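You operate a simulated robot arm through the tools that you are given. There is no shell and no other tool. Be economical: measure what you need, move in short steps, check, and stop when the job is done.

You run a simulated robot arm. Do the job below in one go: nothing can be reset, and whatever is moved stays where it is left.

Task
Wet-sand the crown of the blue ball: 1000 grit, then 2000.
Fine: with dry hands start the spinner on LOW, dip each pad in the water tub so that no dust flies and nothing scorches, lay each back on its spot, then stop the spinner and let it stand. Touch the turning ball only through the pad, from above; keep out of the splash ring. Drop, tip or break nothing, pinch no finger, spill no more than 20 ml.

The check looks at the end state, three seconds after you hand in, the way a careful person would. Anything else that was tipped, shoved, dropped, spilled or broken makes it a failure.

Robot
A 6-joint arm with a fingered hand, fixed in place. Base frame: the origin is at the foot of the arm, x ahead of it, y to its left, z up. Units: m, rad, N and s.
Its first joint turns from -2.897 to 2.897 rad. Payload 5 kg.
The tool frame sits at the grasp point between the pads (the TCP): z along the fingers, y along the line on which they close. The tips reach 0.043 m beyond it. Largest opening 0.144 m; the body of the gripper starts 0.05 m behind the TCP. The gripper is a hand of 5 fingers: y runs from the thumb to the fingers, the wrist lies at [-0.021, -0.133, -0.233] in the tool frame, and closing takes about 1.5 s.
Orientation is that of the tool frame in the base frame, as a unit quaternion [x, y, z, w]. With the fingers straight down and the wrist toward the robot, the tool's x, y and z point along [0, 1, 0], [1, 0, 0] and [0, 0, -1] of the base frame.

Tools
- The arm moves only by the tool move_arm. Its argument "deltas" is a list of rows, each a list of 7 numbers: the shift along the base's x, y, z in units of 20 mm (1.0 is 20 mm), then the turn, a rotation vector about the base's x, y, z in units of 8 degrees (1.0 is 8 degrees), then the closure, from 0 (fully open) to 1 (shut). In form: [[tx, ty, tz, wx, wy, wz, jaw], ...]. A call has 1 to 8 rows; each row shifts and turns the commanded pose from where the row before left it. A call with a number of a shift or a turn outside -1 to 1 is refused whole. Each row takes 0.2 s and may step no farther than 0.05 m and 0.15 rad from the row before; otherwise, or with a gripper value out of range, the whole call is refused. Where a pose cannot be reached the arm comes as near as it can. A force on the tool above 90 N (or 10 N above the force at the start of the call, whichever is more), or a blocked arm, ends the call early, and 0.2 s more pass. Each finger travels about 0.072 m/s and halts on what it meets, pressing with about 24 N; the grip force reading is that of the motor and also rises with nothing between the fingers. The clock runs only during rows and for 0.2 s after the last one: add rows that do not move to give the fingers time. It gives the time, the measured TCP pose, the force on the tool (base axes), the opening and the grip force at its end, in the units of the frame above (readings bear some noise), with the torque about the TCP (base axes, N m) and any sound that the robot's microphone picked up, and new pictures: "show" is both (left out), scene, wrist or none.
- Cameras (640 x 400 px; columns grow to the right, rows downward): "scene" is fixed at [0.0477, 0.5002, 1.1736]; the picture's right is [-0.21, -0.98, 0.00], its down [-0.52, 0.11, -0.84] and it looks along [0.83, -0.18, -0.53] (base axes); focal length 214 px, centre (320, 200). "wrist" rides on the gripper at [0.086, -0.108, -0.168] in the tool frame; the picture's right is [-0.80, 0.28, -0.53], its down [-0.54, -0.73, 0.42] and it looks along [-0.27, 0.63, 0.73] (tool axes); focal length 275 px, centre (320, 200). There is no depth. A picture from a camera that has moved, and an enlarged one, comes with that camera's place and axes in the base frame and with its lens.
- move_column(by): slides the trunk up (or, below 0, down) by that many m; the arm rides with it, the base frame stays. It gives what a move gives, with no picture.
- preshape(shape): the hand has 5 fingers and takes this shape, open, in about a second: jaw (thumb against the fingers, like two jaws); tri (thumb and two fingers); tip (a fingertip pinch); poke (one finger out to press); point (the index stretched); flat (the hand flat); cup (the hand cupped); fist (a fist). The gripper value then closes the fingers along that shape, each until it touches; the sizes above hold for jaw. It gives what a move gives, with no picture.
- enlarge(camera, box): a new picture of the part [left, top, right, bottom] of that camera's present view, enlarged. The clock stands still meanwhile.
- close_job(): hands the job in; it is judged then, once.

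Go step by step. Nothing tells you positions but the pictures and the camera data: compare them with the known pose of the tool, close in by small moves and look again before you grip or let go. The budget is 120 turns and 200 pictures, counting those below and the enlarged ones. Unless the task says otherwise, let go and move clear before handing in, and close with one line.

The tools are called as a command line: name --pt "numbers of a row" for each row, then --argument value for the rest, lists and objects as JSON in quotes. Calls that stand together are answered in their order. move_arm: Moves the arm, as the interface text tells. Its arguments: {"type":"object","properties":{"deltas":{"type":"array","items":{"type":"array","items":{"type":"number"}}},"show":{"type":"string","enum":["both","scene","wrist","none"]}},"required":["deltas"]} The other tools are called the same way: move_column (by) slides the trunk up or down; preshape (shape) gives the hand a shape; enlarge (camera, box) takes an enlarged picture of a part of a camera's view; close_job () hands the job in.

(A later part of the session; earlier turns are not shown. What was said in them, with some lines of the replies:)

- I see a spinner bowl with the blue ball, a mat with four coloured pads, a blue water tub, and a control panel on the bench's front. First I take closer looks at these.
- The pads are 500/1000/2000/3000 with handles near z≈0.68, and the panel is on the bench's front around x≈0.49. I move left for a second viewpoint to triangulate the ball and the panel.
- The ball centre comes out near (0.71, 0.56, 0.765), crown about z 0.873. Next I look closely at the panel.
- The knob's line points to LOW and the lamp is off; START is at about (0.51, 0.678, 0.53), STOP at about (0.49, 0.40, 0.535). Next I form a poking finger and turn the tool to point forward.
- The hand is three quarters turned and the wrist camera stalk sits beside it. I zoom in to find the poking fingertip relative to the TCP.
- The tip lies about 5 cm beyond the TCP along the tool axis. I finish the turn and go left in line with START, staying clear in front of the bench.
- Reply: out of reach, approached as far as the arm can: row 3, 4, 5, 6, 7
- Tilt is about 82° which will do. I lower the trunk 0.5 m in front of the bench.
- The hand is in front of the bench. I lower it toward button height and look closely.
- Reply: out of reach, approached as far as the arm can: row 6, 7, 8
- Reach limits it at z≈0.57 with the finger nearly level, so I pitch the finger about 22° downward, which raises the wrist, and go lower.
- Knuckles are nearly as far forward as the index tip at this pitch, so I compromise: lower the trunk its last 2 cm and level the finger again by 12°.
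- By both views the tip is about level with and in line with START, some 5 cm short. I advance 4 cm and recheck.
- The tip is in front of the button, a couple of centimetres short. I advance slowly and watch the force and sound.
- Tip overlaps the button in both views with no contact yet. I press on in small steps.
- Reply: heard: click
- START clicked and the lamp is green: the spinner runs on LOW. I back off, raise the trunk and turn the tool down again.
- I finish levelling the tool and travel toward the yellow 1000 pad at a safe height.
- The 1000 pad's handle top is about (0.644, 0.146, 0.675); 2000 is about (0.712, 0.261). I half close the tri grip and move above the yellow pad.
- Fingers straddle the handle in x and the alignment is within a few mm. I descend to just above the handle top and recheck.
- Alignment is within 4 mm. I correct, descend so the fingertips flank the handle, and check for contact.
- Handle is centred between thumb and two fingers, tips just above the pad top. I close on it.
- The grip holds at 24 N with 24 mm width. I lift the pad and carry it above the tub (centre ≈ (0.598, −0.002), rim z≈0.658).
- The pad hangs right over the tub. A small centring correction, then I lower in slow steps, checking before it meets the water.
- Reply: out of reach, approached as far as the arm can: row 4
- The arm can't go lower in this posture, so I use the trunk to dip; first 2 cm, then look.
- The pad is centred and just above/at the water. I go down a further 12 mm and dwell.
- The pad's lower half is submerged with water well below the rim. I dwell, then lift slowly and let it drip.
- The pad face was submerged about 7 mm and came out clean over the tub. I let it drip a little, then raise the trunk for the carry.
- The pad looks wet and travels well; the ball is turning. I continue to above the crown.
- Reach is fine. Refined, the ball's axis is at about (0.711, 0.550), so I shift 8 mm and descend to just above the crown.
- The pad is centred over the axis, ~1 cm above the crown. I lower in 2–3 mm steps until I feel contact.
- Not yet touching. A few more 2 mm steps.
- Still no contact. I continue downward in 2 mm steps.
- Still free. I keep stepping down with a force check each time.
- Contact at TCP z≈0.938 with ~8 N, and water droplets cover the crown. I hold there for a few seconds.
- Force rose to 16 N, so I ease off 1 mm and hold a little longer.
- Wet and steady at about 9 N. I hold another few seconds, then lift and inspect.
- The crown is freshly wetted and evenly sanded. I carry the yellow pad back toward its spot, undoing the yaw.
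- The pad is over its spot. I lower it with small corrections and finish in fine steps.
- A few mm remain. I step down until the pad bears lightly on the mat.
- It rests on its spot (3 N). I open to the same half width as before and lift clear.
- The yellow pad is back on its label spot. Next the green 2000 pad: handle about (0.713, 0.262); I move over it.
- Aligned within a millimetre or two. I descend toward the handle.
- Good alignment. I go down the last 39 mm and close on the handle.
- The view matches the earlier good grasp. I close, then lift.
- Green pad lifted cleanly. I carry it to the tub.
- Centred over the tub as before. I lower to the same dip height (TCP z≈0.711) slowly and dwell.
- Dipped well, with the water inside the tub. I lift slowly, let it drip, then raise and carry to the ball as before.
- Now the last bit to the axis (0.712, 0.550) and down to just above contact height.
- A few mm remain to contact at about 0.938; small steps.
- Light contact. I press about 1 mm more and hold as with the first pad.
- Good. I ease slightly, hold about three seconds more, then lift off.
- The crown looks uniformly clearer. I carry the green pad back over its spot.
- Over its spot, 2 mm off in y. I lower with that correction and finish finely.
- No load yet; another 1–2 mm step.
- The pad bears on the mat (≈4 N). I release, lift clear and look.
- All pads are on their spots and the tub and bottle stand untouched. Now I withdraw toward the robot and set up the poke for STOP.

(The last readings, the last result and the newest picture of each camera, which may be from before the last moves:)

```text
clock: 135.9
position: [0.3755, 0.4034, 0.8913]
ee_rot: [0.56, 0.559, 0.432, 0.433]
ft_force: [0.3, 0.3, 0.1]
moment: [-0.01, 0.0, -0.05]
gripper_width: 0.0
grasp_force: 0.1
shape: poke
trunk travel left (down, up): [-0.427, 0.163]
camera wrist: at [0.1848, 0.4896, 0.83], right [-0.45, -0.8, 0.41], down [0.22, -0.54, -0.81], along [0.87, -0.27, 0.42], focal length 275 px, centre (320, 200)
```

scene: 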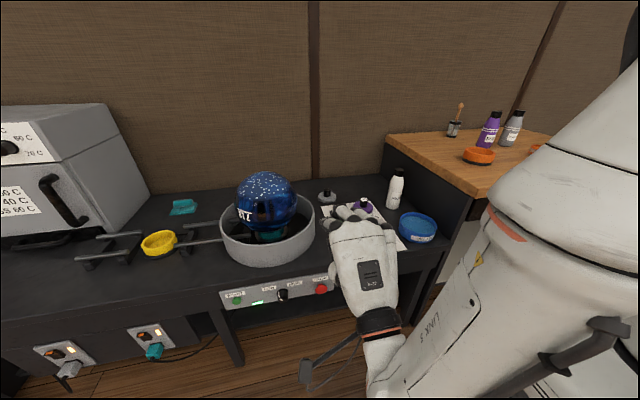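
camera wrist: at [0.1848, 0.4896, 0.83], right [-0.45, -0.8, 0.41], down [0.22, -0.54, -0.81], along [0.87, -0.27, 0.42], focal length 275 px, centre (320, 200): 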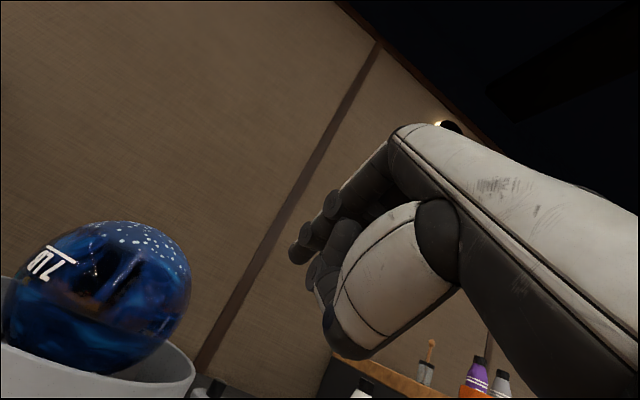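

The pose mirrors the START press. I lower the trunk in stages, watching what is beneath the arm.

move_column --by -0.2

move_arm --pt "0 0 0 0 0 0 0"

```text
clock: 138.1
position: [0.3762, 0.4033, 0.6925]
ee_rot: [0.561, 0.559, 0.431, 0.433]
ft_force: [0.1, -0.2, -0.4]
moment: [0.04, 0.03, -0.04]
gripper_width: 0.0
grasp_force: 0.2
shape: poke
trunk travel left (down, up): [-0.227, 0.363]
```

```text
clock: 138.5
position: [0.3758, 0.4031, 0.6915]
ee_rot: [0.561, 0.559, 0.431, 0.432]
ft_force: [-0.1, 1.3, -0.3]
moment: [0.0, 0.0, -0.01]
gripper_width: 0.0
grasp_force: 0.1
shape: poke
trunk travel left (down, up): [-0.227, 0.363]
camera wrist: at [0.1849, 0.4896, 0.6303], right [-0.45, -0.8, 0.41], down [0.22, -0.54, -0.81], along [0.87, -0.27, 0.42], focal length 275 px, centre (320, 200)
```

scene: 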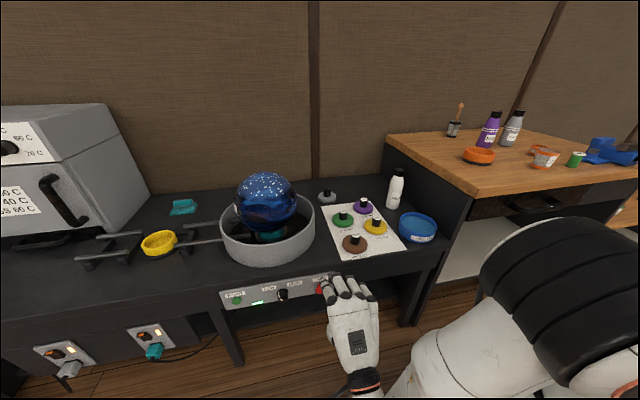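
wrist: 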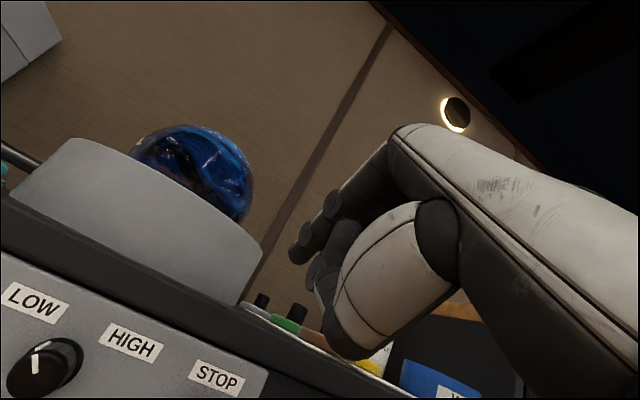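

Clear. I lower the rest to button height.

move_column --by -0.145

move_arm --pt "0 0 0 0 0 0 0"

enlarge --camera "scene" --box '[270, 270, 390, 345]'

enlarge --camera "wrist" --box '[180, 160, 360, 310]'

```text
clock: 140.2
position: [0.3754, 0.4029, 0.5474]
ee_rot: [0.56, 0.56, 0.432, 0.432]
ft_force: [-0.1, 0.2, 0.1]
moment: [0.0, 0.01, -0.01]
gripper_width: 0.0
grasp_force: 0.1
shape: poke
trunk travel left (down, up): [-0.082, 0.508]
```

```text
clock: 140.6
position: [0.375, 0.4022, 0.5479]
ee_rot: [0.561, 0.559, 0.431, 0.432]
ft_force: [0.3, 0.2, -0.2]
moment: [0.02, 0.02, 0.02]
gripper_width: 0.0
grasp_force: 0.0
shape: poke
trunk travel left (down, up): [-0.082, 0.508]
camera wrist: at [0.1849, 0.4896, 0.4853], right [-0.45, -0.8, 0.41], down [0.22, -0.54, -0.81], along [0.87, -0.27, 0.42], focal length 275 px, centre (320, 200)
```

scene: 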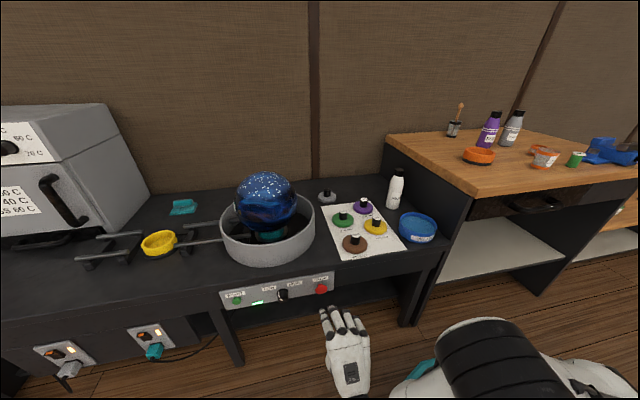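
wrist: 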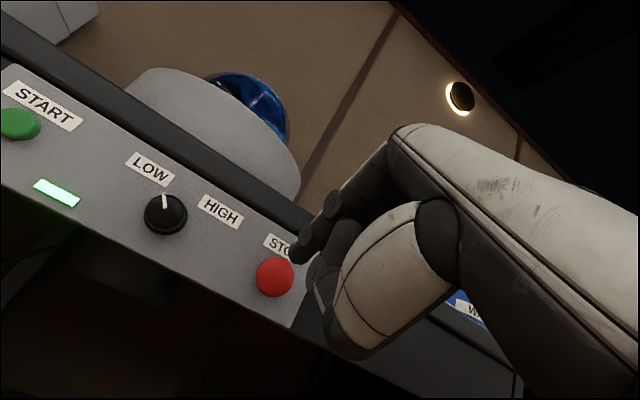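

```text
5.33 times, centred on (330, 308) of scene
camera zoom: at [0.0477, 0.5002, 1.1736], right [-0.21, -0.98, 0.0], down [-0.52, 0.11, -0.84], along [0.83, -0.18, -0.53], focal length 1144 px, centre (267, -373)
```

zoom: 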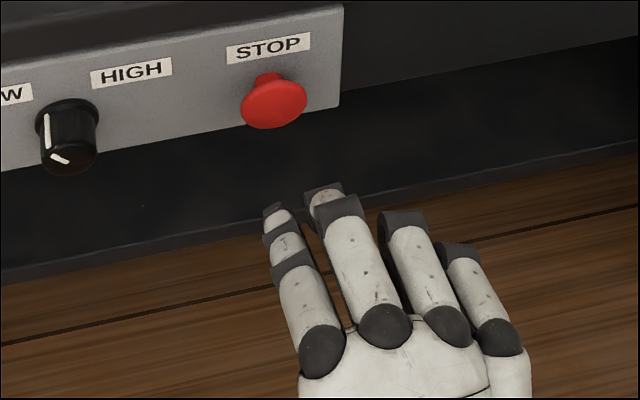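

```text
2.67 times, centred on (270, 235) of wrist
camera zoom: at [0.1849, 0.4896, 0.4853], right [-0.45, -0.8, 0.41], down [0.22, -0.54, -0.81], along [0.87, -0.27, 0.42], focal length 734 px, centre (453, 107)
```

zoom: 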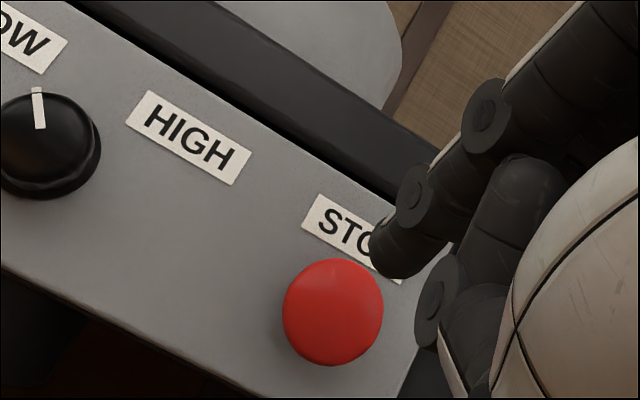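

The index tip is around TCP+(0.045, 0.012, −0.013); STOP is at about (0.493, 0.401, 0.525). I shift right 12 mm, down 8 mm and advance 5 cm.

move_arm --pt "0 -0.6 -0.4 0 0 0 0" --pt "0.6 0 0 0 0 0 0" --pt "0.6 0 0 0 0 0 0" --pt "0.6 0 0 0 0 0 0" --pt "0.6 0 0 0 0 0 0" --show "none"

enlarge --camera "scene" --box '[280, 265, 360, 315]'

enlarge --camera "wrist" --box '[180, 160, 360, 310]'

```text
clock: 141.8
position: [0.4234, 0.3912, 0.5389]
ee_rot: [0.561, 0.559, 0.431, 0.433]
ft_force: [-0.7, 0.3, 0.4]
moment: [-0.01, 0.01, 0.0]
gripper_width: 0.0002
grasp_force: 0.0
shape: poke
trunk travel left (down, up): [-0.082, 0.508]
```

```text
8.00 times, centred on (320, 290) of scene
camera zoom: at [0.0477, 0.5002, 1.1736], right [-0.21, -0.98, 0.0], down [-0.52, 0.11, -0.84], along [0.83, -0.18, -0.53], focal length 1716 px, centre (320, -520)
```

zoom: 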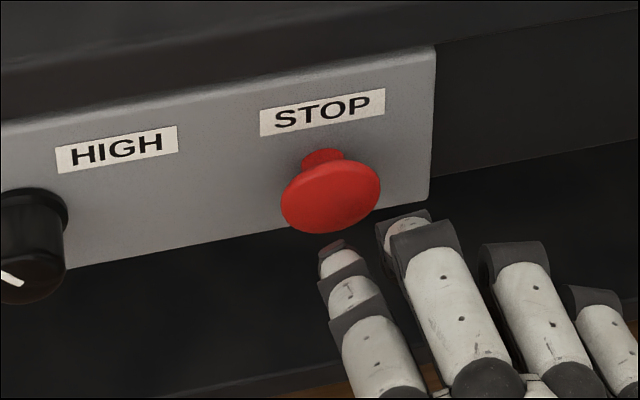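

```text
2.67 times, centred on (270, 235) of wrist
camera zoom: at [0.2325, 0.4777, 0.4773], right [-0.45, -0.8, 0.41], down [0.22, -0.54, -0.81], along [0.87, -0.27, 0.42], focal length 734 px, centre (453, 107)
```

zoom: 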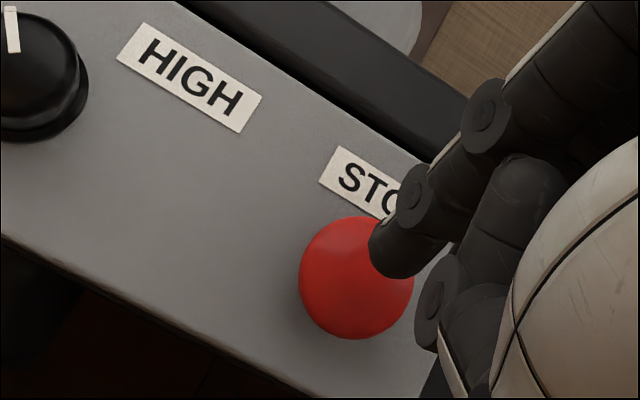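

Nicely in line with the mushroom. I advance slowly into it.

move_arm --pt "0.3 0 0 0 0 0 0" --pt "0.3 0 0 0 0 0 0" --pt "0.25 0 0 0 0 0 0" --pt "0.2 0 0 0 0 0 0" --show "none"

enlarge --camera "scene" --box '[240, 265, 360, 340]'

enlarge --camera "wrist" --box '[0, 100, 360, 310]'

```text
clock: 142.8
position: [0.4363, 0.3941, 0.5399]
ee_rot: [0.564, 0.559, 0.428, 0.43]
ft_force: [0.0, 0.4, 0.4]
moment: [0.02, -0.02, 0.01]
gripper_width: 0.0
grasp_force: 0.0
shape: poke
out of reach, approached as far as the arm can: row 3, 4
trunk travel left (down, up): [-0.082, 0.508]
```

```text
5.33 times, centred on (300, 302) of scene
camera zoom: at [0.0477, 0.5002, 1.1736], right [-0.21, -0.98, 0.0], down [-0.52, 0.11, -0.84], along [0.83, -0.18, -0.53], focal length 1144 px, centre (427, -347)
```

zoom: 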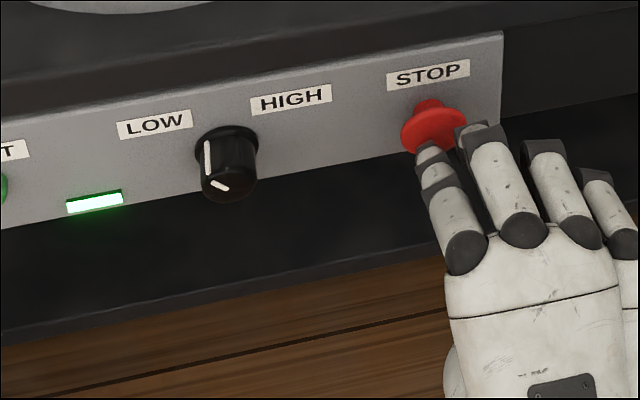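

```text
1.78 times, centred on (180, 205) of wrist
camera zoom: at [0.246, 0.4824, 0.4807], right [-0.45, -0.79, 0.41], down [0.21, -0.54, -0.81], along [0.87, -0.28, 0.41], focal length 489 px, centre (569, 191)
```

zoom: 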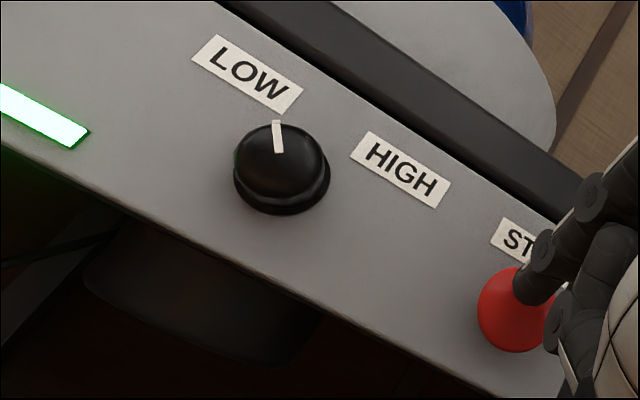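

The arm hit a joint limit just short of contact. I back off, raise the arm 8 cm and drop the trunk 8 cm for a better posture.

move_arm --pt "-1 0 0 0 0 0 0" --pt "-1 0 0.5 0 0 0 0" --pt "0 0 1 0 0 0 0" --pt "0 0 1 0 0 0 0" --pt "0 0 1 0 0 0 0" --pt "0 0 0.5 0 0 0 0" --show "none"

move_column --by -0.08

move_arm --pt "0.7 0 0 0 0 0 0" --pt "0.5 0 0 0 0 0 0" --show "none"

enlarge --camera "scene" --box '[280, 265, 360, 315]'

```text
clock: 144.2
position: [0.3969, 0.3933, 0.6208]
ee_rot: [0.56, 0.559, 0.431, 0.432]
ft_force: [-0.4, -0.4, 0.0]
moment: [0.0, 0.0, 0.02]
gripper_width: 0.0
grasp_force: 0.1
shape: poke
trunk travel left (down, up): [-0.082, 0.508]
```

```text
clock: 145.4
position: [0.3969, 0.3941, 0.5396]
ee_rot: [0.561, 0.559, 0.432, 0.433]
ft_force: [0.0, -0.4, 0.6]
moment: [0.04, 0.01, -0.05]
gripper_width: 0.0002
grasp_force: 0.1
shape: poke
trunk travel left (down, up): [-0.002, 0.588]
```

```text
clock: 146.0
position: [0.4194, 0.3945, 0.5404]
ee_rot: [0.561, 0.559, 0.431, 0.432]
ft_force: [-0.4, -1.0, 0.1]
moment: [-0.01, -0.01, 0.0]
gripper_width: 0.0001
grasp_force: 0.0
shape: poke
trunk travel left (down, up): [-0.002, 0.588]
```

```text
8.00 times, centred on (320, 290) of scene
camera zoom: at [0.0477, 0.5002, 1.1736], right [-0.21, -0.98, 0.0], down [-0.52, 0.11, -0.84], along [0.83, -0.18, -0.53], focal length 1716 px, centre (320, -520)
```

zoom: 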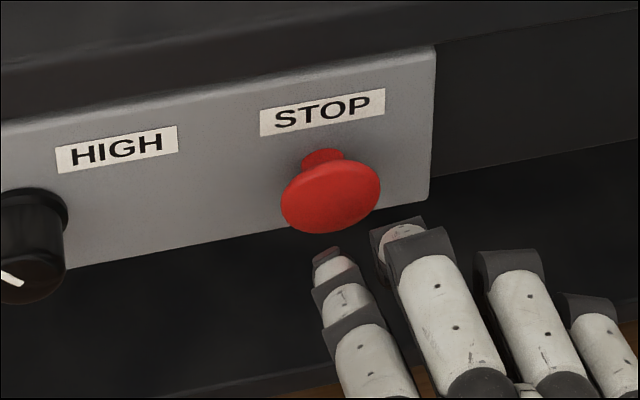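

Better posture and still aligned. I advance again in small steps.

move_arm --pt "0.3 -0.1 0 0 0 0 0" --pt "0.3 0 0 0 0 0 0" --pt "0.25 0 0 0 0 0 0" --pt "0.2 0 0 0 0 0 0" --show "none"

enlarge --camera "scene" --box '[240, 265, 360, 340]'

```text
clock: 147.0
position: [0.4417, 0.3922, 0.5396]
ee_rot: [0.563, 0.558, 0.429, 0.433]
ft_force: [-0.7, 0.0, -0.3]
moment: [0.0, 0.04, 0.0]
gripper_width: 0.0
grasp_force: 0.2
shape: poke
trunk travel left (down, up): [-0.002, 0.588]
```

```text
5.33 times, centred on (300, 302) of scene
camera zoom: at [0.0477, 0.5002, 1.1736], right [-0.21, -0.98, 0.0], down [-0.52, 0.11, -0.84], along [0.83, -0.18, -0.53], focal length 1144 px, centre (427, -347)
```

zoom: 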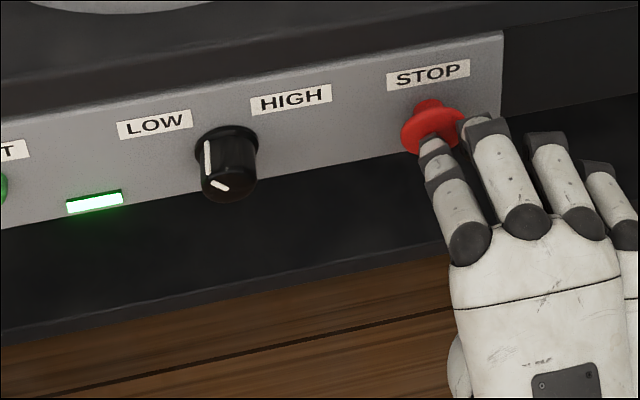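

Nearly touching. I press on.

move_arm --pt "0.25 0 0 0 0 0 0" --pt "0.25 0 0 0 0 0 0" --pt "0.2 0 0 0 0 0 0" --show "none"

enlarge --camera "scene" --box '[240, 265, 360, 340]'

```text
clock: 147.8
position: [0.4543, 0.3934, 0.5408]
ee_rot: [0.564, 0.559, 0.428, 0.431]
ft_force: [-23.1, -2.5, 2.8]
moment: [-0.01, 0.04, 0.02]
gripper_width: 0.0
grasp_force: 0.0
shape: poke
trunk travel left (down, up): [-0.002, 0.588]
heard: click
```

```text
5.33 times, centred on (300, 302) of scene
camera zoom: at [0.0477, 0.5002, 1.1736], right [-0.21, -0.98, 0.0], down [-0.52, 0.11, -0.84], along [0.83, -0.18, -0.53], focal length 1144 px, centre (427, -347)
```

zoom: 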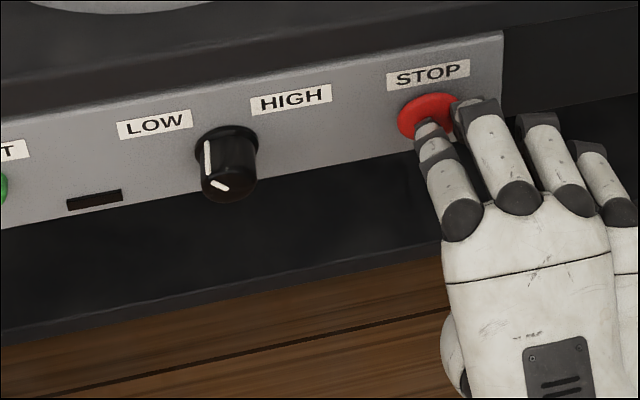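

STOP clicked and the lamp is out. I back off, wait for the ball to come to rest, and check the whole scene.

move_arm --pt "-0.5 0 0 0 0 0 0" --pt "-1 0 0 0 0 0 0" --pt "-1 0 0 0 0 0 0" --pt "-1 0 0 0 0 0 0" --pt "-0.5 0 0 0 0 0 0" --show "none"

move_column --by 0.3

move_arm --pt "0 0 0 0 0 0 0" --pt "0 0 0 0 0 0 0" --pt "0 0 0 0 0 0 0" --pt "0 0 0 0 0 0 0" --pt "0 0 0 0 0 0 0" --pt "0 0 0 0 0 0 0" --pt "0 0 0 0 0 0 0" --pt "0 0 0 0 0 0 0" --show "scene"

enlarge --camera "scene" --box '[200, 160, 330, 310]'

move_arm --pt "0 0 0 0 0 0 0" --pt "0 0 0 0 0 0 0" --pt "0 0 0 0 0 0 0" --pt "0 0 0 0 0 0 0" --show "scene"

enlarge --camera "scene" --box '[200, 160, 330, 310]'

```text
clock: 149.0
position: [0.3749, 0.3914, 0.5401]
ee_rot: [0.561, 0.559, 0.432, 0.432]
ft_force: [0.4, -0.1, -0.8]
moment: [0.0, -0.02, 0.0]
gripper_width: 0.0
grasp_force: 0.0
shape: poke
trunk travel left (down, up): [-0.002, 0.588]
```

```text
clock: 152.0
position: [0.3754, 0.3915, 0.8398]
ee_rot: [0.56, 0.559, 0.432, 0.433]
ft_force: [0.7, -0.5, 0.1]
moment: [0.0, -0.02, 0.02]
gripper_width: 0.0
grasp_force: 0.2
shape: poke
trunk travel left (down, up): [-0.302, 0.288]
```

```text
clock: 153.8
position: [0.375, 0.3923, 0.8397]
ee_rot: [0.561, 0.559, 0.431, 0.433]
ft_force: [-0.4, -0.5, 0.5]
moment: [-0.01, 0.0, 0.0]
gripper_width: 0.0
grasp_force: 0.1
shape: poke
trunk travel left (down, up): [-0.302, 0.288]
```

scene: 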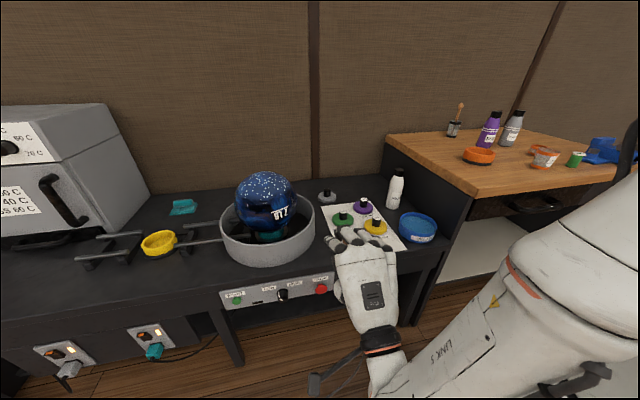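

```text
2.67 times, centred on (265, 235) of scene
camera zoom: at [0.0477, 0.5002, 1.1736], right [-0.21, -0.98, 0.0], down [-0.52, 0.11, -0.84], along [0.83, -0.18, -0.53], focal length 572 px, centre (467, 107)
```

zoom: 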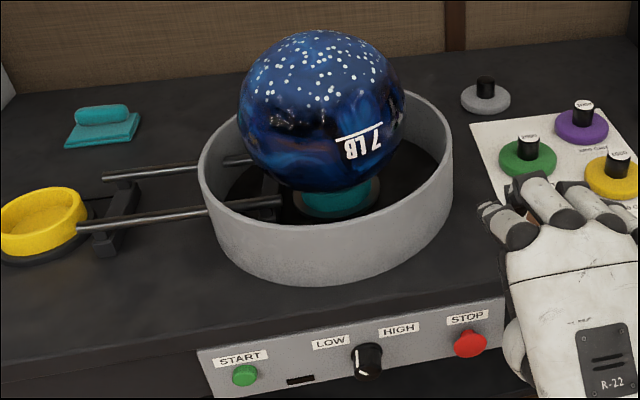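

```text
clock: 154.8
position: [0.3751, 0.392, 0.8382]
ee_rot: [0.561, 0.558, 0.431, 0.433]
ft_force: [0.7, -0.8, 0.2]
moment: [-0.02, 0.0, -0.03]
gripper_width: 0.0
grasp_force: 0.0
shape: poke
trunk travel left (down, up): [-0.302, 0.288]
```

scene: 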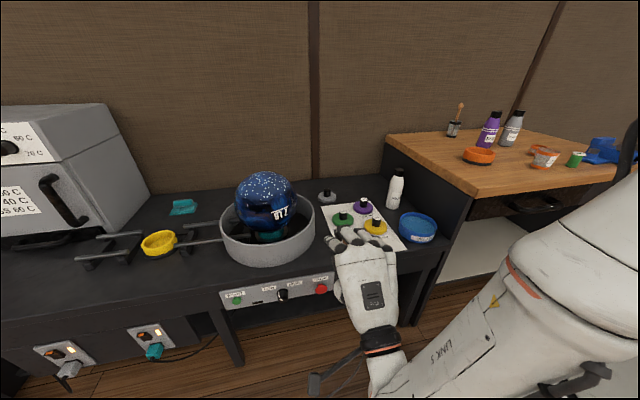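

```text
2.67 times, centred on (265, 235) of scene
camera zoom: at [0.0477, 0.5002, 1.1736], right [-0.21, -0.98, 0.0], down [-0.52, 0.11, -0.84], along [0.83, -0.18, -0.53], focal length 572 px, centre (467, 107)
```

zoom: 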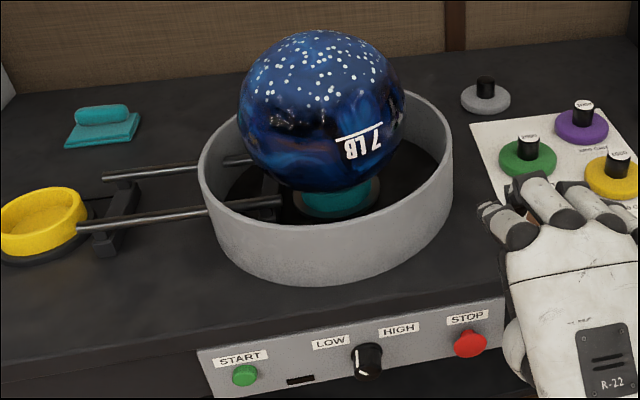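

The ball stands still in both pictures, the lamp is off, all pads are on their spots and the hand is clear; I hand in.

close_job

```text
The job is handed in.
```

I wet-sanded the ball's crown with the 1000 pad and then the 2000, for about 6 s each. Both pads are back on their spots, and the spinner is stopped with the ball standing still. I saw no spills and nothing knocked over.
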